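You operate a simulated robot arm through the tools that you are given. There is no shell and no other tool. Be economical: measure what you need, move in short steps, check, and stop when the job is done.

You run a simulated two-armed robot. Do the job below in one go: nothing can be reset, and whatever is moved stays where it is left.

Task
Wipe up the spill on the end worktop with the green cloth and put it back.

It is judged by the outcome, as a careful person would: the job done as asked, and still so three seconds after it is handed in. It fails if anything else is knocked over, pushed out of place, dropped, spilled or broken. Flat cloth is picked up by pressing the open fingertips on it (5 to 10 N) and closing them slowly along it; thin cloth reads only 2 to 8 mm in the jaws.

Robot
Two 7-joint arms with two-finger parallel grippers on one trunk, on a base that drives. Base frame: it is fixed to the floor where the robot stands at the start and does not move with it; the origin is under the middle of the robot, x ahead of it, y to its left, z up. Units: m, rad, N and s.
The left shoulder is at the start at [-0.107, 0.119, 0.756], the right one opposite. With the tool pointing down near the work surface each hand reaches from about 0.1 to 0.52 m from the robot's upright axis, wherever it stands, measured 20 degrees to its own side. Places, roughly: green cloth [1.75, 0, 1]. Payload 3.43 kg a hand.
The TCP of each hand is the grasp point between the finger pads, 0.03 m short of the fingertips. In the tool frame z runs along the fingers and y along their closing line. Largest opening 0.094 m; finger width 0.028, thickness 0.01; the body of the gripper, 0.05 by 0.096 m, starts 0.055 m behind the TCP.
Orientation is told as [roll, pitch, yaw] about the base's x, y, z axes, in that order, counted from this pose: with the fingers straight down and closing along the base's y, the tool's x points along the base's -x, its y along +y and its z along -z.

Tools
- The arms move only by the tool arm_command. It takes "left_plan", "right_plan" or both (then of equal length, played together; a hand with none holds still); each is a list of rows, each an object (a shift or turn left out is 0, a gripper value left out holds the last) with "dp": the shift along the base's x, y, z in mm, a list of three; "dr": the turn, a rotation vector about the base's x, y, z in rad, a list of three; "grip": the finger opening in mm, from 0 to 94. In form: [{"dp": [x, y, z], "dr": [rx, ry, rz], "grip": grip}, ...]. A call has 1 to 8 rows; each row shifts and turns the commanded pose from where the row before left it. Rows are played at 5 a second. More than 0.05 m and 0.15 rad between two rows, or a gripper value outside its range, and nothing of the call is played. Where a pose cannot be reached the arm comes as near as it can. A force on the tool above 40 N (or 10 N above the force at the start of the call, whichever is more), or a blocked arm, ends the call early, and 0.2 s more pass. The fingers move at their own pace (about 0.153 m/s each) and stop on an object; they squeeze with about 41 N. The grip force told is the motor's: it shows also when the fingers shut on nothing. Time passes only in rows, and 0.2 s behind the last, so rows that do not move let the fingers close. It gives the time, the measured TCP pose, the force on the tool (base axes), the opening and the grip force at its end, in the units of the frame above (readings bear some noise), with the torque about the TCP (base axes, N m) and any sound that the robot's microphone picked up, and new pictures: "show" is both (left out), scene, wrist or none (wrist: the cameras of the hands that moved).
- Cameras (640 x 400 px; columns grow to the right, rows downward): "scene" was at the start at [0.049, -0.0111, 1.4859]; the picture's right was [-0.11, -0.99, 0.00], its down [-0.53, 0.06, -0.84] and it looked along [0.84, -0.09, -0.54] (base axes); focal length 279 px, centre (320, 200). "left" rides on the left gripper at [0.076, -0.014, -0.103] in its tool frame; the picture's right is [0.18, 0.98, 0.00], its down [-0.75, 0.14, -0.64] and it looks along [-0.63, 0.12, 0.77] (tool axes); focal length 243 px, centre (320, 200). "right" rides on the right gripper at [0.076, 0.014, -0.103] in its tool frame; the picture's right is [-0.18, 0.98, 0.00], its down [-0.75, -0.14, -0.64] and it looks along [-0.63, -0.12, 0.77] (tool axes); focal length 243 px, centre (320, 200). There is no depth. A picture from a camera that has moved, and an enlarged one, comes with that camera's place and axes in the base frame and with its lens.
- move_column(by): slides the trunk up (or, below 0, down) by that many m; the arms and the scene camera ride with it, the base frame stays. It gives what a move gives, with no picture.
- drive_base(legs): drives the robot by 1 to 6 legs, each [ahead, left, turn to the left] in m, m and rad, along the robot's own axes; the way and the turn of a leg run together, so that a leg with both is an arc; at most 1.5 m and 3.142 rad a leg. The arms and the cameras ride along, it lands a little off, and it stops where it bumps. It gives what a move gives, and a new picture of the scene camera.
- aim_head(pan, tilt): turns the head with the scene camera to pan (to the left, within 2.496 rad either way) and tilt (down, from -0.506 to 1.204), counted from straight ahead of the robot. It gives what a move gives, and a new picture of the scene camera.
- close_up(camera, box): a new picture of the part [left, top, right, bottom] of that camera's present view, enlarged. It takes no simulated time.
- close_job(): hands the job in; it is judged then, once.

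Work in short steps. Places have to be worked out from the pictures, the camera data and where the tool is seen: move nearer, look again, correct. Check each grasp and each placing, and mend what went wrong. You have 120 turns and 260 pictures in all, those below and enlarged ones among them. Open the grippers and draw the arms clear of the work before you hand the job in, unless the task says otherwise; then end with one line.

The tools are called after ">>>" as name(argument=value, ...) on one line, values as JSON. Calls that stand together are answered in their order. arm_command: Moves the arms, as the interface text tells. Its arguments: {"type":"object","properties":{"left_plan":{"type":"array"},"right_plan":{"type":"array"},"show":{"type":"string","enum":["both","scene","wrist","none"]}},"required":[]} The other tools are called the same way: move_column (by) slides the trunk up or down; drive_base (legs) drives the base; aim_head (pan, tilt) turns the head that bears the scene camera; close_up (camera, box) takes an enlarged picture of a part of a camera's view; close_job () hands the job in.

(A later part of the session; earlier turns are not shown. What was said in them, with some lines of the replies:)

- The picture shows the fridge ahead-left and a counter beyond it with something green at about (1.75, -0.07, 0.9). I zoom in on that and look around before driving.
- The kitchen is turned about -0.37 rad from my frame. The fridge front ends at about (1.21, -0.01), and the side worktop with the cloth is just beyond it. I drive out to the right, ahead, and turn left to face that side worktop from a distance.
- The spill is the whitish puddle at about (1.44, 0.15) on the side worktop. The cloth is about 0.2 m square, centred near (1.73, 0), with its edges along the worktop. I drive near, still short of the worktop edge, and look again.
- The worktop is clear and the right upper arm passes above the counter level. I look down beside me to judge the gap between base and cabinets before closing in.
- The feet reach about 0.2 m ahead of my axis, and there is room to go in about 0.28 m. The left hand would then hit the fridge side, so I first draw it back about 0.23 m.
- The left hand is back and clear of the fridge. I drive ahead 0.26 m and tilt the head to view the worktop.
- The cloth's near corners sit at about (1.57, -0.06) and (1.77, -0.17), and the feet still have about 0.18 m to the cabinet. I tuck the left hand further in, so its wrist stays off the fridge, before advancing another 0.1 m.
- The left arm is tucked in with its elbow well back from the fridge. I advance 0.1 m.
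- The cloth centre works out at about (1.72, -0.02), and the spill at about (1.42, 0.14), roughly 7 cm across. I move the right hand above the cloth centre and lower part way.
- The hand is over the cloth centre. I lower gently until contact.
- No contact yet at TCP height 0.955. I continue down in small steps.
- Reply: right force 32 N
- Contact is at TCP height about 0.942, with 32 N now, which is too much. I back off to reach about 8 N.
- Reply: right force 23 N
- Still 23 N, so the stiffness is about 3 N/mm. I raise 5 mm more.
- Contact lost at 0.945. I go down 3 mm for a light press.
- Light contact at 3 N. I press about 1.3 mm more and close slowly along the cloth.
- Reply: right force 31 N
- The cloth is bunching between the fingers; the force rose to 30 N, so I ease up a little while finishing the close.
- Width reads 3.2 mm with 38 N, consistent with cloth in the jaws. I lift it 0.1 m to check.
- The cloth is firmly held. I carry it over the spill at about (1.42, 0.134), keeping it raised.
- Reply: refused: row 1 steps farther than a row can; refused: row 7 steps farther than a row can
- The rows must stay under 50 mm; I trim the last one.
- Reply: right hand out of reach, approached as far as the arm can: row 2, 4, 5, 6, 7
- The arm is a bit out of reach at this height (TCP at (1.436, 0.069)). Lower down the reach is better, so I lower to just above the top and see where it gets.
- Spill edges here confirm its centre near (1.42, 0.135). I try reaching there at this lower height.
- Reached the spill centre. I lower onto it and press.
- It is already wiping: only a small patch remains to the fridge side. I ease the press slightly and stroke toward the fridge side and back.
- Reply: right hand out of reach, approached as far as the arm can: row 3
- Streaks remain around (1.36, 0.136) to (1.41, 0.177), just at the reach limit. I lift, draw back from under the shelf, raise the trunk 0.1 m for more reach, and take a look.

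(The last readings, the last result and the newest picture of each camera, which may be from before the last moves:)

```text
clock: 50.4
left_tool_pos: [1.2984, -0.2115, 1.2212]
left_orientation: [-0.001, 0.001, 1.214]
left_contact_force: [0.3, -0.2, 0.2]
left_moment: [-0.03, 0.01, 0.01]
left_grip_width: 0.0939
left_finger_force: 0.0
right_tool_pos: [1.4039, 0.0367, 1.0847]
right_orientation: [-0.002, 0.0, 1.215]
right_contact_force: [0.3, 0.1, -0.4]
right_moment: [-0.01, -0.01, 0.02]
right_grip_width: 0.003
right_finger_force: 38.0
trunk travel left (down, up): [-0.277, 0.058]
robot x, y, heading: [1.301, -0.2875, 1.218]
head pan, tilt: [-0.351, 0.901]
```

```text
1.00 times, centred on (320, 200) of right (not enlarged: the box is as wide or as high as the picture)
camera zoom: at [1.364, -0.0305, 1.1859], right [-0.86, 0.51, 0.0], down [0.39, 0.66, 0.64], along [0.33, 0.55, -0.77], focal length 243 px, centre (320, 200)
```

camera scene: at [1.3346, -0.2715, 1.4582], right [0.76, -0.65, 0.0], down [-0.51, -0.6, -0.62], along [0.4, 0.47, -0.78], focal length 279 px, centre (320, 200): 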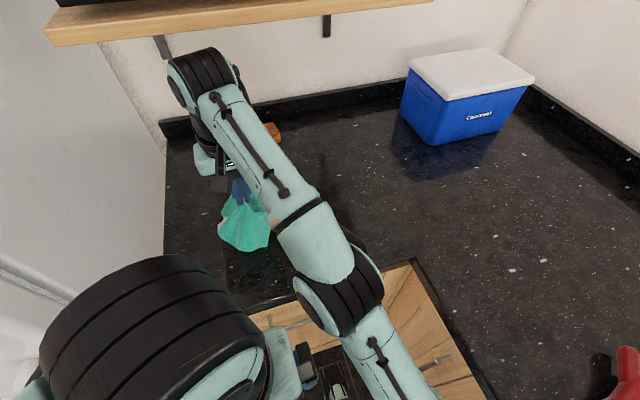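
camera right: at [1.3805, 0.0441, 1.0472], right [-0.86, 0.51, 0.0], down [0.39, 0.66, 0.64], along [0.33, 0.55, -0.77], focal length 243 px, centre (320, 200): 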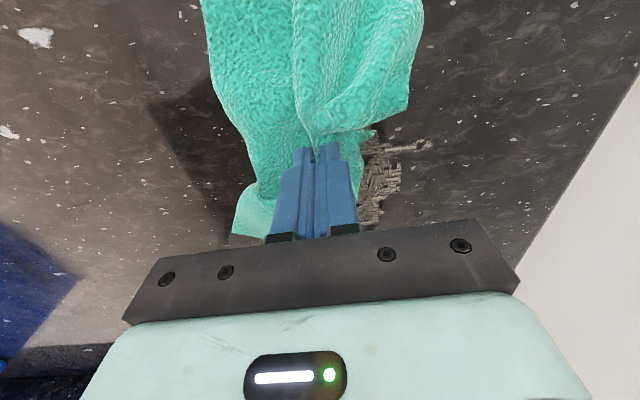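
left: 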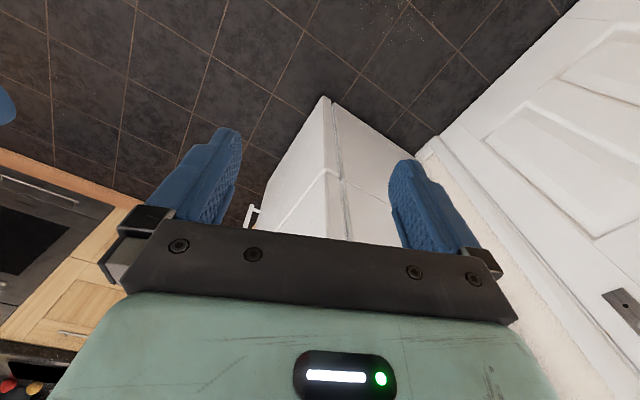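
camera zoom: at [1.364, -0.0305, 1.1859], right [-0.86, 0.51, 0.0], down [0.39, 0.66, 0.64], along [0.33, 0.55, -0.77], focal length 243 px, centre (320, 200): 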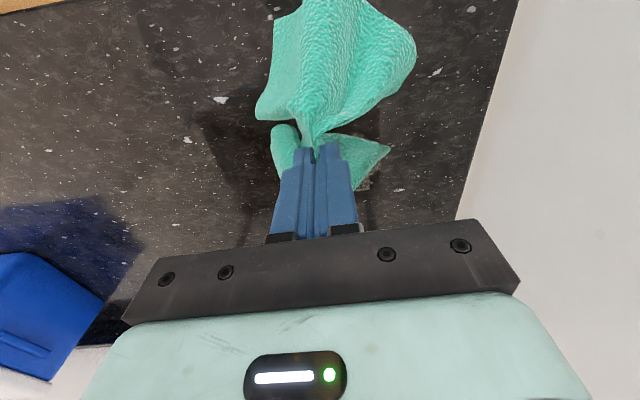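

The trunk is up. The shelf bottom is at about z 1.30 with its front at about v 0.70, so I lower first, then move to the near end of the streaks at about (1.36, 0.114).

>>> arm_command(right_plan=[{"dp": [0, 0, -45]}, {"dp": [0, 0, -45]}, {"dp": [-22, 39, 0]}, {"dp": [-22, 38, -20]}, {"dp": [0, 0, -18]}, {"dp": [0, 0, -13]}, {"dp": [0, 0, -3]}, {}], show="wrist")

```text
clock: 52.2
left_tool_pos: [1.2987, -0.2123, 1.2196]
left_orientation: [0.0, -0.001, 1.216]
left_contact_force: [-0.3, 0.1, 0.0]
left_moment: [0.0, 0.0, 0.01]
left_grip_width: 0.0939
left_finger_force: 0.1
right_tool_pos: [1.3589, 0.1145, 0.9445]
right_orientation: [0.007, -0.007, 1.215]
right_contact_force: [2.2, -3.6, 14.2]
right_moment: [-0.34, -0.08, 0.0]
right_grip_width: 0.0031
right_finger_force: 38.0
trunk travel left (down, up): [-0.277, 0.058]
robot x, y, heading: [1.2964, -0.288, 1.215]
head pan, tilt: [-0.351, 0.901]
stopped in row 8 (right hand): the force on the tool passed its limit at 41 N (the readings are from after the stop); the commanded pose is now the measured one
camera right: at [1.3201, 0.0465, 1.0461], right [-0.86, 0.52, 0.01], down [0.4, 0.65, 0.65], along [0.33, 0.56, -0.76], focal length 243 px, centre (320, 200)
```

right: 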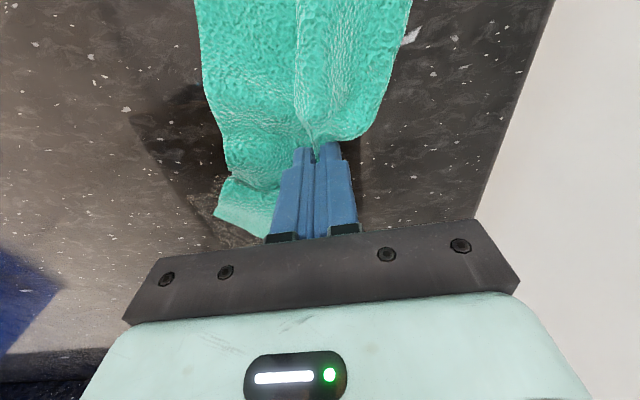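

Pressing at 14 N with no streaks left of the fingers now. I stroke outward under the shelf and back in parallel lanes.

>>> arm_command(right_plan=[{"dp": [8, 20, 0]}, {"dp": [8, 20, 0]}, {"dp": [8, 20, 0]}, {"dp": [6, 14, 0]}, {"dp": [11, -4, 0]}, {"dp": [-9, -23, 0]}, {"dp": [-9, -23, 0]}, {"dp": [-9, -23, 0]}], show="wrist")

```text
clock: 54.0
left_tool_pos: [1.2979, -0.212, 1.2204]
left_orientation: [0.0, -0.002, 1.216]
left_contact_force: [-0.6, -0.7, -0.5]
left_moment: [0.06, -0.02, -0.01]
left_grip_width: 0.094
left_finger_force: 0.0
right_tool_pos: [1.3753, 0.1154, 0.9431]
right_orientation: [0.007, -0.012, 1.213]
right_contact_force: [2.4, 7.4, 21.2]
right_moment: [-0.05, -0.04, 0.01]
right_grip_width: 0.0028
right_finger_force: 37.6
trunk travel left (down, up): [-0.277, 0.058]
robot x, y, heading: [1.2985, -0.2884, 1.215]
head pan, tilt: [-0.351, 0.901]
camera right: at [1.3349, 0.0474, 1.0455], right [-0.86, 0.52, 0.01], down [0.4, 0.65, 0.65], along [0.33, 0.56, -0.76], focal length 243 px, centre (320, 200)
```

right: 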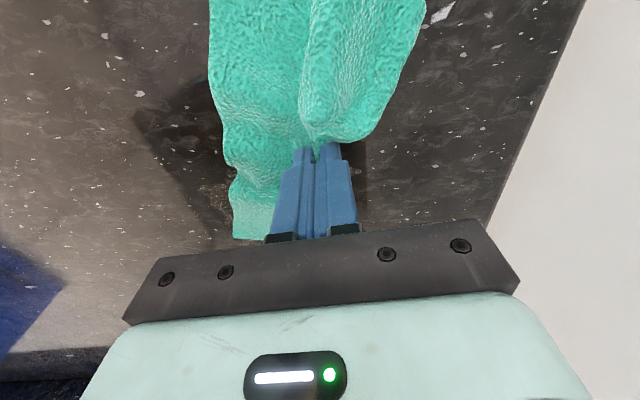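

Reach is fine now. I continue with the next lanes toward the right.

>>> arm_command(right_plan=[{"dp": [11, -4, 0]}, {"dp": [9, 23, 0]}, {"dp": [9, 23, 0]}, {"dp": [9, 23, 0]}, {"dp": [11, -4, 0]}, {"dp": [-9, -23, 0]}, {"dp": [-9, -23, 0]}, {"dp": [-9, -23, 0]}], show="none")

>>> arm_command(right_plan=[{"dp": [11, -4, 0]}, {"dp": [9, 23, 0]}, {"dp": [9, 23, 0]}, {"dp": [9, 23, 0]}, {"dp": [11, -4, 0]}, {"dp": [-9, -23, 0]}, {"dp": [-9, -23, 0]}, {"dp": [-9, -23, 0]}], show="wrist")

```text
clock: 55.9
left_tool_pos: [1.2977, -0.2108, 1.2207]
left_orientation: [0.001, -0.001, 1.219]
left_contact_force: [1.0, -0.8, 0.1]
left_moment: [0.02, -0.01, 0.0]
left_grip_width: 0.0939
left_finger_force: 0.0
right_tool_pos: [1.3972, 0.1073, 0.9439]
right_orientation: [0.007, -0.014, 1.212]
right_contact_force: [2.2, 6.2, 19.7]
right_moment: [-0.04, -0.05, 0.05]
right_grip_width: 0.0033
right_finger_force: 37.9
trunk travel left (down, up): [-0.277, 0.058]
robot x, y, heading: [1.2994, -0.2872, 1.22]
head pan, tilt: [-0.351, 0.901]
```

```text
clock: 57.6
left_tool_pos: [1.2984, -0.2104, 1.2216]
left_orientation: [-0.001, -0.002, 1.213]
left_contact_force: [0.9, 0.0, 0.0]
left_moment: [0.03, 0.01, 0.0]
left_grip_width: 0.0936
left_finger_force: 0.1
right_tool_pos: [1.4181, 0.1, 0.9438]
right_orientation: [0.007, -0.011, 1.214]
right_contact_force: [3.6, 7.6, 23.7]
right_moment: [-0.06, -0.09, 0.05]
right_grip_width: 0.0031
right_finger_force: 38.1
trunk travel left (down, up): [-0.277, 0.058]
robot x, y, heading: [1.2997, -0.2911, 1.218]
head pan, tilt: [-0.351, 0.901]
camera right: at [1.3784, 0.0324, 1.0453], right [-0.86, 0.52, 0.01], down [0.4, 0.65, 0.65], along [0.33, 0.56, -0.76], focal length 243 px, centre (320, 200)
```

right: 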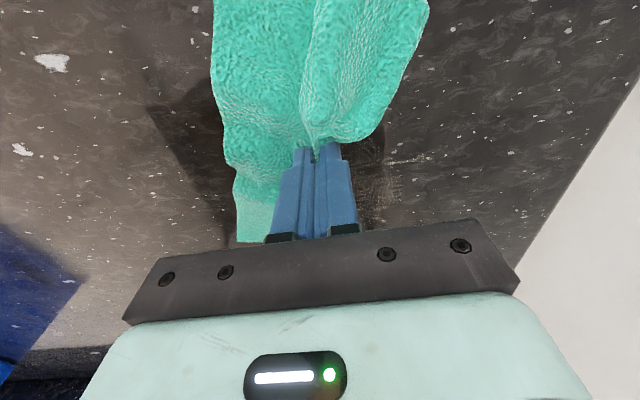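

Only very faint traces are left at around (400, 160) in the picture. I finish two more lanes to the right, then go back over with cross strokes.

>>> arm_command(right_plan=[{"dp": [11, -4, 0]}, {"dp": [9, 23, 0]}, {"dp": [9, 23, 0]}, {"dp": [9, 23, 0]}, {"dp": [-22, 9, 0]}, {"dp": [-22, 9, 0]}, {"dp": [-22, 9, 0]}, {"dp": [-20, 8, 0]}], show="none")

>>> arm_command(right_plan=[{"dp": [-5, -12, 0]}, {"dp": [25, -10, 0]}, {"dp": [25, -10, 0]}, {"dp": [25, -10, 0]}, {"dp": [-5, -12, 0]}, {"dp": [-25, 10, 0]}, {"dp": [-25, 10, 0]}, {"dp": [-25, 10, 0]}], show="none")

>>> arm_command(right_plan=[{"dp": [-5, -12, 0]}, {"dp": [25, -10, 0]}, {"dp": [25, -10, 0]}, {"dp": [25, -10, 0]}, {"dp": [-5, -12, 0]}, {"dp": [-25, 10, 0]}, {"dp": [-25, 10, 0]}, {"dp": [-25, 10, 0]}], show="none")

>>> arm_command(right_plan=[{"dp": [-5, -12, 0]}, {"dp": [25, -10, 0]}, {"dp": [25, -10, 0]}, {"dp": [25, -10, 0]}, {"dp": [0, 0, 20]}, {"dp": [15, -35, 15]}, {"dp": [20, -40, 0]}, {}], show="both")

```text
clock: 59.5
left_tool_pos: [1.2983, -0.2114, 1.219]
left_orientation: [0.0, 0.0, 1.216]
left_contact_force: [-0.3, -0.1, 0.1]
left_moment: [-0.03, -0.01, 0.0]
left_grip_width: 0.0942
left_finger_force: 0.1
right_tool_pos: [1.3693, 0.198, 0.9443]
right_orientation: [0.008, -0.009, 1.214]
right_contact_force: [4.5, 0.6, 11.4]
right_moment: [-0.12, -0.13, 0.03]
right_grip_width: 0.003
right_finger_force: 38.1
trunk travel left (down, up): [-0.277, 0.058]
robot x, y, heading: [1.2955, -0.2864, 1.217]
head pan, tilt: [-0.351, 0.901]
```

```text
clock: 61.2
left_tool_pos: [1.2987, -0.2132, 1.2203]
left_orientation: [0.001, 0.0, 1.216]
left_contact_force: [-0.5, -0.2, -0.1]
left_moment: [-0.01, -0.03, -0.02]
left_grip_width: 0.094
left_finger_force: 0.1
right_tool_pos: [1.3604, 0.1725, 0.9436]
right_orientation: [0.007, -0.009, 1.213]
right_contact_force: [7.8, -3.1, 25.3]
right_moment: [-0.4, -0.24, 0.1]
right_grip_width: 0.0034
right_finger_force: 38.5
trunk travel left (down, up): [-0.277, 0.058]
robot x, y, heading: [1.2998, -0.2879, 1.212]
head pan, tilt: [-0.351, 0.901]
```

```text
clock: 63.0
left_tool_pos: [1.298, -0.2125, 1.2208]
left_orientation: [0.001, -0.003, 1.215]
left_contact_force: [-0.3, 0.7, -0.4]
left_moment: [0.02, -0.02, 0.02]
left_grip_width: 0.0942
left_finger_force: 0.0
right_tool_pos: [1.3489, 0.1512, 0.9443]
right_orientation: [0.004, -0.01, 1.215]
right_contact_force: [7.3, -2.4, 23.2]
right_moment: [-0.4, -0.24, 0.13]
right_grip_width: 0.003
right_finger_force: 37.7
trunk travel left (down, up): [-0.277, 0.058]
robot x, y, heading: [1.3006, -0.2934, 1.22]
head pan, tilt: [-0.351, 0.901]
```

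```text
clock: 64.8
left_tool_pos: [1.2978, -0.2095, 1.2205]
left_orientation: [0.001, 0.001, 1.215]
left_contact_force: [0.0, 0.6, 0.5]
left_moment: [-0.04, 0.01, -0.01]
left_grip_width: 0.0943
left_finger_force: 0.1
right_tool_pos: [1.4529, 0.0342, 0.978]
right_orientation: [0.003, -0.007, 1.214]
right_contact_force: [0.0, -0.5, 0.1]
right_moment: [-0.05, -0.03, 0.0]
right_grip_width: 0.0031
right_finger_force: 37.7
trunk travel left (down, up): [-0.277, 0.058]
robot x, y, heading: [1.2979, -0.2901, 1.218]
head pan, tilt: [-0.351, 0.901]
camera scene: at [1.3326, -0.2742, 1.5582], right [0.76, -0.65, 0.0], down [-0.51, -0.6, -0.62], along [0.4, 0.47, -0.78], focal length 279 px, centre (320, 200)
camera right: at [1.4147, -0.0336, 1.0798], right [-0.86, 0.51, 0.0], down [0.4, 0.65, 0.65], along [0.33, 0.56, -0.76], focal length 243 px, centre (320, 200)
```

scene: 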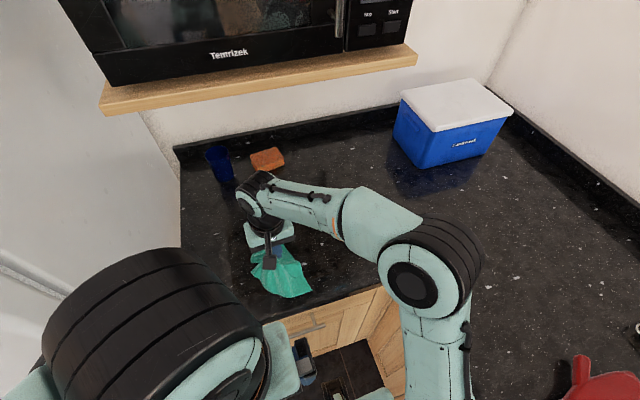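
right: 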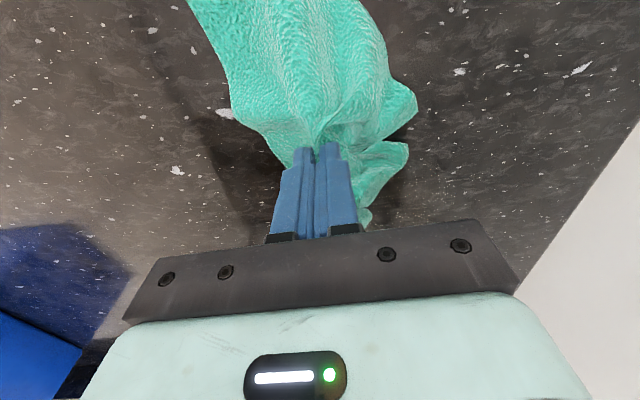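

The area looks clean from here. I lift and carry the cloth back toward its place, then check the spill area with an unobstructed view.

>>> arm_command(right_plan=[{"dp": [0, -10, 45]}, {"dp": [30, -8, 25]}, {"dp": [47, -8, 0]}, {"dp": [47, -8, 0]}, {"dp": [47, -8, 0]}, {"dp": [47, -6, 0]}, {"dp": [44, -4, 0]}, {}], show="both")

>>> close_up(camera="scene", box=[160, 140, 400, 290])

```text
clock: 66.7
left_tool_pos: [1.2972, -0.2115, 1.2198]
left_orientation: [0.001, -0.001, 1.216]
left_contact_force: [-0.6, -0.6, -0.9]
left_moment: [-0.03, -0.02, 0.03]
left_grip_width: 0.0938
left_finger_force: 0.0
right_tool_pos: [1.7146, -0.0175, 1.0465]
right_orientation: [0.004, -0.007, 1.216]
right_contact_force: [-0.3, -1.1, -0.6]
right_moment: [0.0, -0.01, 0.03]
right_grip_width: 0.0033
right_finger_force: 37.8
trunk travel left (down, up): [-0.277, 0.058]
robot x, y, heading: [1.299, -0.2917, 1.214]
head pan, tilt: [-0.351, 0.901]
camera scene: at [1.3325, -0.275, 1.5582], right [0.76, -0.65, 0.0], down [-0.51, -0.6, -0.62], along [0.4, 0.47, -0.78], focal length 279 px, centre (320, 200)
camera right: at [1.6761, -0.085, 1.1494], right [-0.86, 0.51, 0.01], down [0.4, 0.65, 0.65], along [0.33, 0.56, -0.76], focal length 243 px, centre (320, 200)
```

scene: 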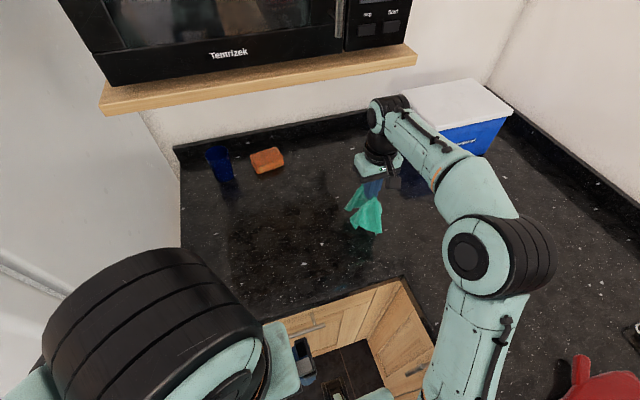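
right: 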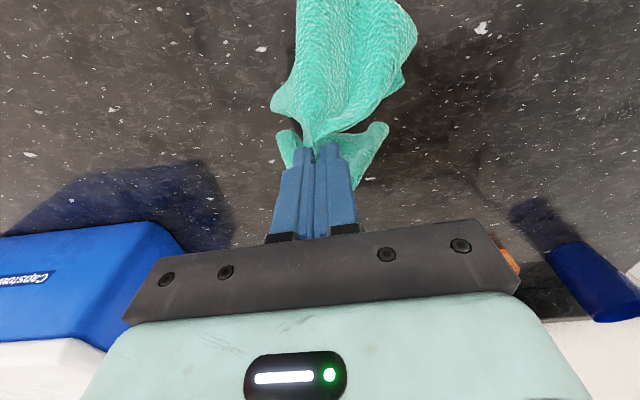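

```text
2.67 times, centred on (280, 215) of scene
camera zoom: at [1.3325, -0.275, 1.5582], right [0.76, -0.65, 0.0], down [-0.51, -0.6, -0.62], along [0.4, 0.47, -0.78], focal length 744 px, centre (427, 160)
```

zoom: 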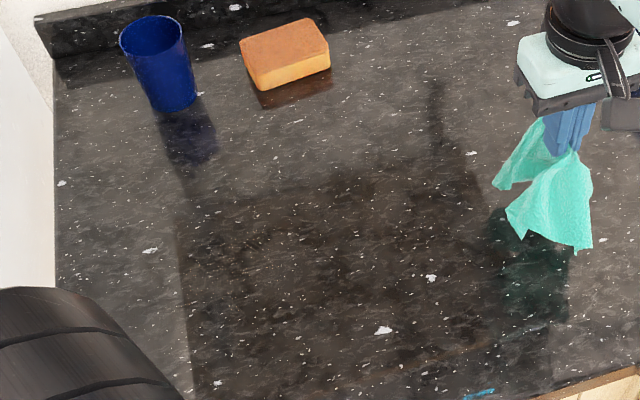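

The puddle is gone; there may be very faint traces near where it was. I enlarge that spot.

>>> close_up(camera="scene", box=[205, 205, 305, 268])

```text
6.35 times, centred on (255, 236) of scene
camera zoom: at [1.3325, -0.275, 1.5582], right [0.76, -0.65, 0.0], down [-0.51, -0.6, -0.62], along [0.4, 0.47, -0.78], focal length 1771 px, centre (733, -32)
```

zoom: 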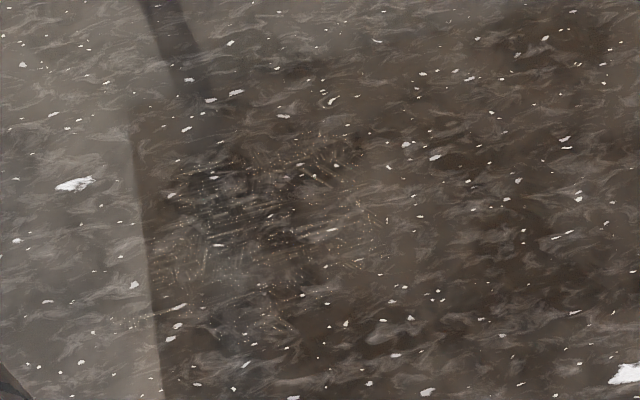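

Faint streaks remain within about 45 mm of (1.426, 0.129). I go back for a finer pass: carry the cloth to (1.458, 0.064) and press down again.

>>> arm_command(right_plan=[{"dp": [-43, 13, 0]}, {"dp": [-43, 14, 0]}, {"dp": [-43, 13, 0]}, {"dp": [-43, 14, 0]}, {"dp": [-43, 14, 0]}, {"dp": [-42, 13, 0]}, {"dp": [0, 0, -40]}, {"dp": [0, 0, -40]}], show="none")

>>> arm_command(right_plan=[{"dp": [0, 0, -14]}, {"dp": [0, 0, -8]}, {"dp": [0, 0, -1]}, {}], show="wrist")

```text
clock: 68.5
left_tool_pos: [1.2993, -0.21, 1.2209]
left_orientation: [0.001, -0.001, 1.218]
left_contact_force: [-0.2, 0.3, -1.0]
left_moment: [-0.04, -0.03, 0.04]
left_grip_width: 0.0938
left_finger_force: 0.0
right_tool_pos: [1.4583, 0.0634, 0.9665]
right_orientation: [0.004, -0.007, 1.214]
right_contact_force: [0.1, 0.4, 0.1]
right_moment: [-0.01, 0.02, 0.0]
right_grip_width: 0.003
right_finger_force: 37.6
trunk travel left (down, up): [-0.277, 0.058]
robot x, y, heading: [1.2992, -0.2927, 1.218]
head pan, tilt: [-0.351, 0.901]
```

```text
clock: 69.5
left_tool_pos: [1.2984, -0.2111, 1.2204]
left_orientation: [0.001, 0.0, 1.215]
left_contact_force: [-0.3, -0.7, -0.3]
left_moment: [0.0, 0.01, -0.01]
left_grip_width: 0.0941
left_finger_force: 0.1
right_tool_pos: [1.4601, 0.0633, 0.9449]
right_orientation: [0.006, -0.009, 1.216]
right_contact_force: [-0.8, 1.7, 7.3]
right_moment: [0.02, 0.0, -0.01]
right_grip_width: 0.003
right_finger_force: 37.7
trunk travel left (down, up): [-0.277, 0.058]
robot x, y, heading: [1.3003, -0.2925, 1.217]
head pan, tilt: [-0.351, 0.901]
camera right: at [1.4199, -0.0038, 1.0467], right [-0.86, 0.51, 0.01], down [0.4, 0.65, 0.65], along [0.33, 0.56, -0.76], focal length 243 px, centre (320, 200)
```

right: 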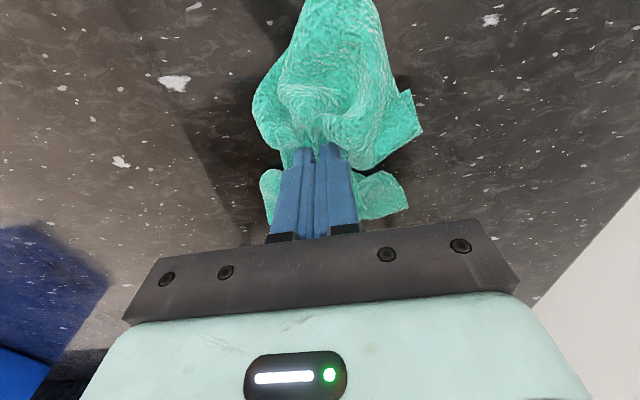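

Pressing at 7 N; I add 1 mm and do a fine zigzag (8 mm lanes) over the whole patch.

>>> arm_command(right_plan=[{"dp": [-32, 13, -1]}, {"dp": [-32, 13, 0]}, {"dp": [-32, 13, 0]}, {"dp": [3, 8, 0]}, {"dp": [32, -13, 0]}, {"dp": [32, -13, 0]}, {"dp": [32, -13, 0]}, {"dp": [3, 8, 0]}], show="none")

>>> arm_command(right_plan=[{"dp": [-32, 13, 0]}, {"dp": [-32, 13, 0]}, {"dp": [-32, 13, 0]}, {"dp": [3, 8, 0]}, {"dp": [32, -13, 0]}, {"dp": [32, -13, 0]}, {"dp": [32, -13, 0]}, {"dp": [3, 8, 0]}], show="none")

>>> arm_command(right_plan=[{"dp": [-32, 13, 0]}, {"dp": [-32, 13, 0]}, {"dp": [-32, 13, 0]}, {"dp": [3, 8, 0]}, {"dp": [32, -13, 0]}, {"dp": [32, -13, 0]}, {"dp": [32, -13, 0]}, {"dp": [3, 8, 0]}], show="none")

>>> arm_command(right_plan=[{"dp": [-32, 13, 0]}, {"dp": [-32, 13, 0]}, {"dp": [-32, 13, 0]}, {"dp": [3, 8, 0]}, {"dp": [32, -13, 0]}, {"dp": [32, -13, 0]}, {"dp": [32, -13, 0]}, {"dp": [3, 8, 0]}], show="none")

>>> arm_command(right_plan=[{"dp": [-32, 13, 0]}, {"dp": [-32, 13, 0]}, {"dp": [-32, 13, 0]}, {"dp": [3, 8, 0]}, {"dp": [32, -13, 0]}, {"dp": [32, -13, 0]}, {"dp": [32, -13, 0]}, {"dp": [3, 8, 0]}], show="wrist")

```text
clock: 71.2
left_tool_pos: [1.2983, -0.2097, 1.2203]
left_orientation: [0.001, -0.001, 1.214]
left_contact_force: [0.9, 0.3, 0.0]
left_moment: [0.0, -0.01, -0.01]
left_grip_width: 0.0942
left_finger_force: 0.1
right_tool_pos: [1.4658, 0.0784, 0.9436]
right_orientation: [0.005, -0.008, 1.214]
right_contact_force: [0.0, -2.2, 8.0]
right_moment: [-0.1, 0.0, -0.03]
right_grip_width: 0.003
right_finger_force: 37.3
trunk travel left (down, up): [-0.277, 0.058]
robot x, y, heading: [1.2995, -0.2909, 1.216]
head pan, tilt: [-0.351, 0.901]
```

```text
clock: 73.0
left_tool_pos: [1.298, -0.2127, 1.2206]
left_orientation: [0.0, -0.001, 1.214]
left_contact_force: [0.0, -0.6, 0.1]
left_moment: [0.01, 0.01, -0.02]
left_grip_width: 0.094
left_finger_force: 0.0
right_tool_pos: [1.4726, 0.0945, 0.9434]
right_orientation: [0.005, -0.008, 1.215]
right_contact_force: [-1.5, -5.8, 20.3]
right_moment: [-0.13, 0.08, 0.04]
right_grip_width: 0.003
right_finger_force: 38.3
trunk travel left (down, up): [-0.277, 0.058]
robot x, y, heading: [1.2973, -0.2889, 1.219]
head pan, tilt: [-0.351, 0.901]
```

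```text
clock: 74.8
left_tool_pos: [1.2983, -0.2118, 1.22]
left_orientation: [0.0, -0.002, 1.214]
left_contact_force: [-1.2, 0.7, 0.7]
left_moment: [0.0, -0.02, 0.02]
left_grip_width: 0.094
left_finger_force: 0.0
right_tool_pos: [1.478, 0.1111, 0.9437]
right_orientation: [0.004, -0.008, 1.215]
right_contact_force: [-0.6, -3.8, 15.7]
right_moment: [-0.13, 0.05, 0.03]
right_grip_width: 0.0032
right_finger_force: 37.6
trunk travel left (down, up): [-0.277, 0.058]
robot x, y, heading: [1.3013, -0.2899, 1.217]
head pan, tilt: [-0.351, 0.901]
```

```text
clock: 76.7
left_tool_pos: [1.2973, -0.2115, 1.2207]
left_orientation: [0.0, -0.002, 1.215]
left_contact_force: [0.2, 0.2, 0.6]
left_moment: [0.0, 0.01, -0.05]
left_grip_width: 0.0937
left_finger_force: 0.0
right_tool_pos: [1.4842, 0.1265, 0.9434]
right_orientation: [0.004, -0.007, 1.214]
right_contact_force: [-0.6, -4.0, 13.3]
right_moment: [-0.1, 0.01, 0.01]
right_grip_width: 0.0034
right_finger_force: 37.3
trunk travel left (down, up): [-0.277, 0.058]
robot x, y, heading: [1.2998, -0.2855, 1.212]
head pan, tilt: [-0.351, 0.901]
```

```text
clock: 78.5
left_tool_pos: [1.2977, -0.2123, 1.2203]
left_orientation: [0.0, -0.001, 1.214]
left_contact_force: [0.3, 0.7, -0.2]
left_moment: [0.01, -0.04, 0.01]
left_grip_width: 0.0938
left_finger_force: 0.0
right_tool_pos: [1.4903, 0.1431, 0.9438]
right_orientation: [0.004, -0.009, 1.213]
right_contact_force: [-1.7, -6.3, 24.7]
right_moment: [-0.2, 0.08, 0.01]
right_grip_width: 0.0033
right_finger_force: 37.5
trunk travel left (down, up): [-0.277, 0.058]
robot x, y, heading: [1.2976, -0.2872, 1.215]
head pan, tilt: [-0.351, 0.901]
camera right: at [1.4499, 0.075, 1.0453], right [-0.86, 0.52, 0.01], down [0.4, 0.65, 0.65], along [0.33, 0.56, -0.76], focal length 243 px, centre (320, 200)
```

right: 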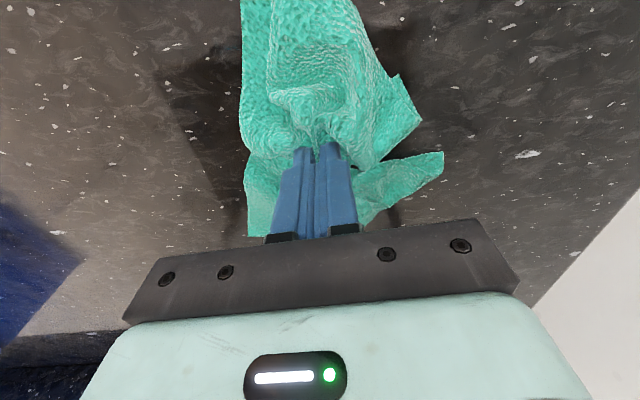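

Two more lanes at the far end, then I lift and move to the right to look at the spot.

>>> arm_command(right_plan=[{"dp": [-32, 13, 0]}, {"dp": [-32, 13, 0]}, {"dp": [-32, 13, 0]}, {"dp": [3, 8, 0]}, {"dp": [32, -13, 0]}, {"dp": [32, -13, 0]}, {"dp": [32, -13, 0]}, {"dp": [0, 0, 20]}], show="none")

>>> arm_command(right_plan=[{"dp": [15, -35, 20]}, {"dp": [30, -35, 15]}, {"dp": [40, -25, 15]}, {"dp": [45, -20, 10]}, {"dp": [45, -20, 0]}, {"dp": [45, -20, 0]}, {}], show="none")

>>> close_up(camera="scene", box=[205, 205, 305, 268])

```text
clock: 80.2
left_tool_pos: [1.2973, -0.2104, 1.2205]
left_orientation: [0.001, -0.002, 1.218]
left_contact_force: [0.5, -0.7, 0.4]
left_moment: [0.0, 0.04, 0.03]
left_grip_width: 0.0941
left_finger_force: 0.2
right_tool_pos: [1.4922, 0.148, 0.9648]
right_orientation: [0.005, -0.005, 1.214]
right_contact_force: [0.2, -0.6, 0.9]
right_moment: [0.02, -0.01, 0.01]
right_grip_width: 0.0031
right_finger_force: 37.5
trunk travel left (down, up): [-0.277, 0.058]
robot x, y, heading: [1.2984, -0.2875, 1.216]
head pan, tilt: [-0.351, 0.901]
```

```text
refused: row 4 steps farther than a row can; nothing moved
```

```text
6.35 times, centred on (255, 236) of scene
camera zoom: at [1.3325, -0.2749, 1.5582], right [0.76, -0.65, 0.0], down [-0.51, -0.6, -0.62], along [0.4, 0.47, -0.78], focal length 1771 px, centre (733, -32)
```

zoom: 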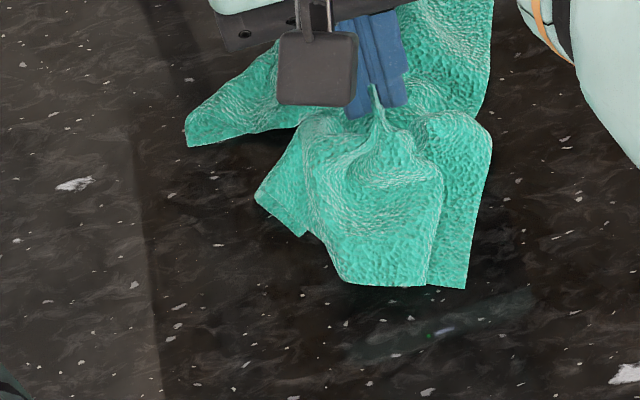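

A row was too long; I resend it with shorter steps.

>>> arm_command(right_plan=[{"dp": [15, -35, 20]}, {"dp": [30, -30, 20]}, {"dp": [38, -22, 20]}, {"dp": [42, -20, 10]}, {"dp": [42, -20, 0]}, {"dp": [42, -20, 0]}, {"dp": [13, -10, 0]}, {}], show="none")

>>> close_up(camera="scene", box=[205, 205, 305, 268])

```text
clock: 82.0
left_tool_pos: [1.2992, -0.2109, 1.2208]
left_orientation: [0.0, 0.001, 1.216]
left_contact_force: [-0.2, 0.7, 0.5]
left_moment: [0.0, -0.02, -0.03]
left_grip_width: 0.0938
left_finger_force: 0.1
right_tool_pos: [1.7126, -0.0069, 1.034]
right_orientation: [0.006, -0.008, 1.214]
right_contact_force: [-0.3, -0.2, 0.5]
right_moment: [-0.02, 0.0, -0.02]
right_grip_width: 0.0031
right_finger_force: 37.7
trunk travel left (down, up): [-0.277, 0.058]
robot x, y, heading: [1.2974, -0.2872, 1.214]
head pan, tilt: [-0.351, 0.901]
```

```text
6.35 times, centred on (255, 236) of scene
camera zoom: at [1.3331, -0.2749, 1.5582], right [0.76, -0.65, 0.0], down [-0.51, -0.6, -0.62], along [0.4, 0.47, -0.78], focal length 1771 px, centre (733, -32)
```

zoom: 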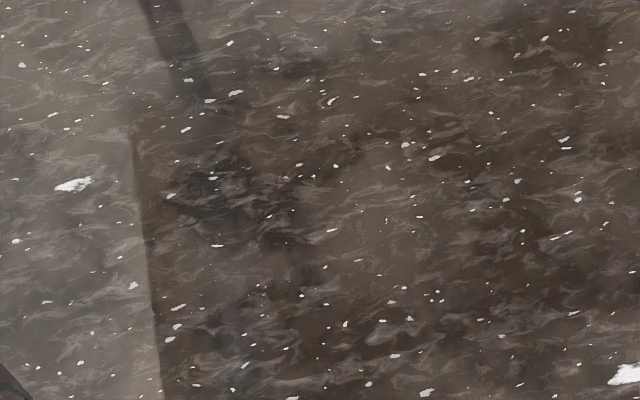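

The worktop is clean. I lower the cloth onto its original place at (1.719, -0.018).

>>> arm_command(right_plan=[{"dp": [6, -11, -25]}, {"dp": [0, 0, -25]}, {"dp": [0, 0, -20]}, {"dp": [0, 0, -13]}, {}])

```text
clock: 83.2
left_tool_pos: [1.2992, -0.2103, 1.2199]
left_orientation: [-0.001, -0.002, 1.216]
left_contact_force: [-0.4, -0.4, -0.4]
left_moment: [0.01, -0.01, 0.01]
left_grip_width: 0.0941
left_finger_force: 0.0
right_tool_pos: [1.7197, -0.0161, 0.9517]
right_orientation: [0.006, -0.008, 1.215]
right_contact_force: [-0.4, 0.5, -0.2]
right_moment: [-0.01, -0.01, -0.01]
right_grip_width: 0.0033
right_finger_force: 37.7
trunk travel left (down, up): [-0.277, 0.058]
robot x, y, heading: [1.298, -0.289, 1.218]
head pan, tilt: [-0.351, 0.901]
camera scene: at [1.333, -0.275, 1.5582], right [0.76, -0.65, 0.0], down [-0.51, -0.6, -0.62], along [0.4, 0.47, -0.78], focal length 279 px, centre (320, 200)
camera right: at [1.6797, -0.0837, 1.0532], right [-0.86, 0.51, 0.01], down [0.4, 0.65, 0.65], along [0.33, 0.56, -0.76], focal length 243 px, centre (320, 200)
```

scene: 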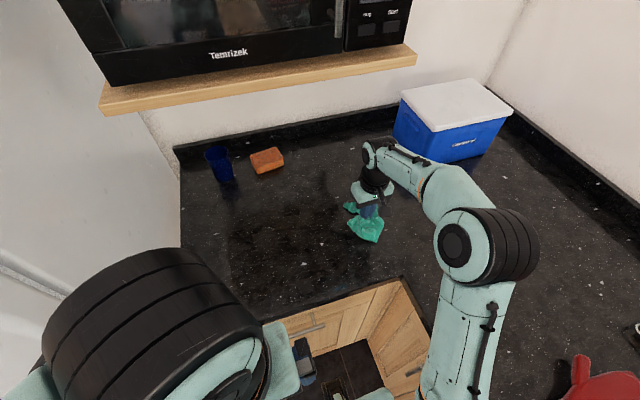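
right: 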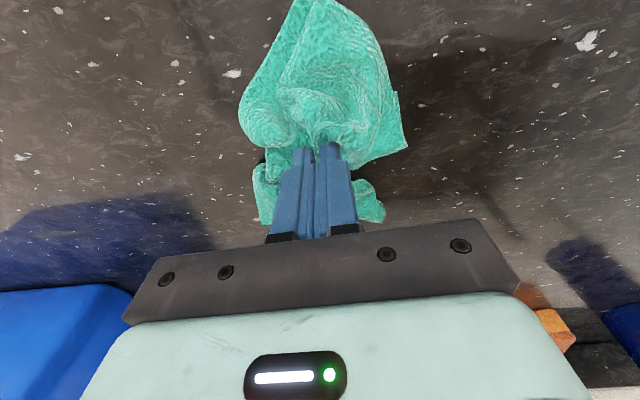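

The cloth rests in its place. I open the fingers and lift away.

>>> arm_command(right_plan=[{"grip": 15}, {"grip": 40}, {"grip": 60}, {"dp": [0, 0, 15]}, {"dp": [0, 0, 30]}, {"dp": [0, 0, 45]}, {}])

```text
clock: 84.8
left_tool_pos: [1.2993, -0.2103, 1.2201]
left_orientation: [0.001, 0.001, 1.216]
left_contact_force: [0.2, 0.1, -0.3]
left_moment: [0.02, 0.0, 0.02]
left_grip_width: 0.0937
left_finger_force: 0.1
right_tool_pos: [1.7206, -0.018, 1.0424]
right_orientation: [0.006, -0.007, 1.215]
right_contact_force: [0.0, -0.4, -1.4]
right_moment: [-0.01, 0.02, 0.0]
right_grip_width: 0.0601
right_finger_force: 0.0
trunk travel left (down, up): [-0.277, 0.058]
robot x, y, heading: [1.2985, -0.2918, 1.216]
head pan, tilt: [-0.351, 0.901]
camera scene: at [1.3334, -0.2748, 1.5582], right [0.76, -0.65, 0.0], down [-0.51, -0.6, -0.62], along [0.4, 0.47, -0.78], focal length 279 px, centre (320, 200)
camera right: at [1.6809, -0.0852, 1.1447], right [-0.86, 0.51, 0.01], down [0.4, 0.65, 0.65], along [0.33, 0.56, -0.76], focal length 243 px, centre (320, 200)
```

scene: 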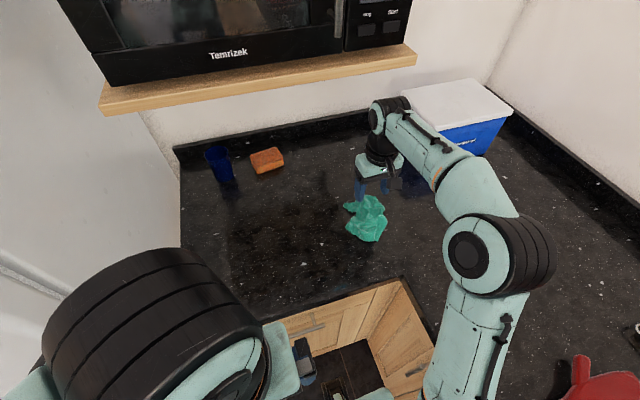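
right: 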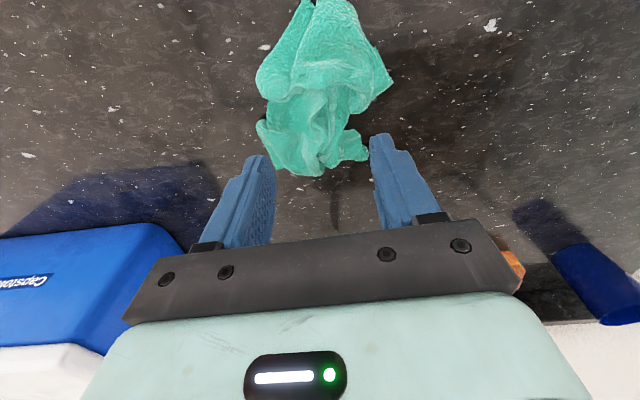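

The cloth lies centred at about (1.71, -0.03), its original spot. I raise the right hand and draw it back over the front edge, clear of the work.

>>> arm_command(right_plan=[{"dp": [0, 0, 45]}, {"dp": [0, 0, 35]}, {"dp": [-45, -5, 0]}, {"dp": [-45, -15, 0]}, {"dp": [-45, -20, 0]}, {"dp": [-45, -20, 0]}, {"dp": [-40, -28, 0]}, {"dp": [-20, -40, 0]}], show="scene")

>>> close_up(camera="scene", box=[160, 120, 480, 320])

```text
clock: 86.7
left_tool_pos: [1.2989, -0.2122, 1.2212]
left_orientation: [0.0, -0.001, 1.214]
left_contact_force: [-0.4, 0.3, -0.5]
left_moment: [0.04, -0.02, 0.02]
left_grip_width: 0.0941
left_finger_force: 0.2
right_tool_pos: [1.4785, -0.1448, 1.1186]
right_orientation: [0.003, -0.008, 1.213]
right_contact_force: [-0.5, -1.1, 0.7]
right_moment: [0.02, 0.02, 0.01]
right_grip_width: 0.0598
right_finger_force: 0.0
trunk travel left (down, up): [-0.277, 0.058]
robot x, y, heading: [1.3013, -0.2881, 1.217]
head pan, tilt: [-0.351, 0.901]
camera scene: at [1.3329, -0.2765, 1.5581], right [0.76, -0.65, 0.0], down [-0.51, -0.6, -0.62], along [0.4, 0.47, -0.78], focal length 279 px, centre (320, 200)
```

scene: 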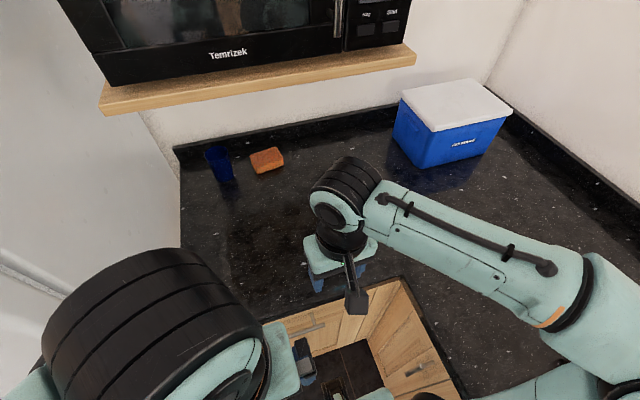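

```text
2.00 times, centred on (320, 220) of scene
camera zoom: at [1.3329, -0.2765, 1.5581], right [0.76, -0.65, 0.0], down [-0.51, -0.6, -0.62], along [0.4, 0.47, -0.78], focal length 558 px, centre (320, 160)
```

zoom: 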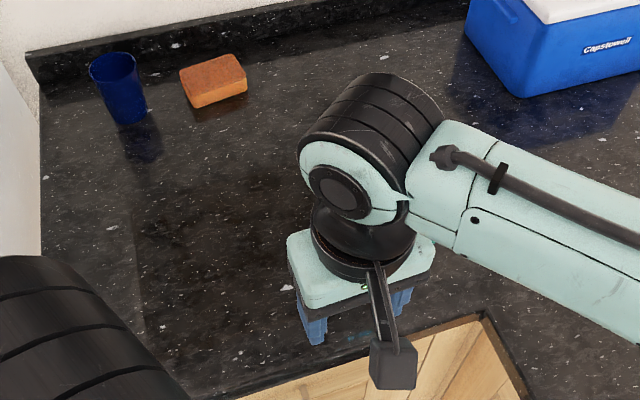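

The arm hides the cloth in this view. I check it with the wrist camera.

>>> close_up(camera="right", box=[0, 0, 640, 400])

```text
1.00 times, centred on (320, 200) of right (not enlarged: the box is as wide or as high as the picture)
camera zoom: at [1.4402, -0.2121, 1.2207], right [-0.86, 0.52, 0.01], down [0.4, 0.65, 0.65], along [0.33, 0.56, -0.76], focal length 243 px, centre (320, 200)
```

zoom: 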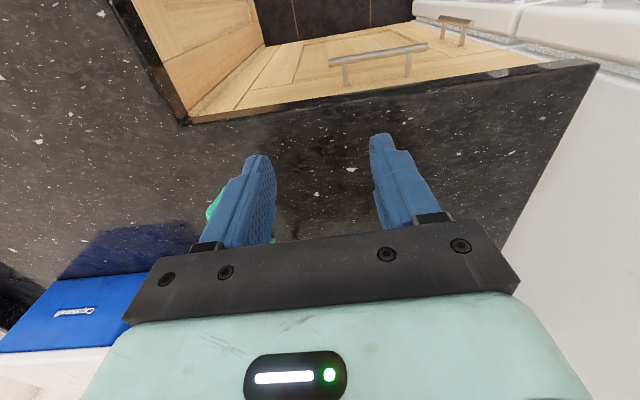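

The cloth is still in its place, both grippers are open and clear, and nothing else has moved. I hand in the job.

>>> close_job()

```text
The job is handed in.
```

I wiped up the spill with the green cloth and put it back at its original spot. It lies crumpled there rather than spread flat, and nothing else was moved.
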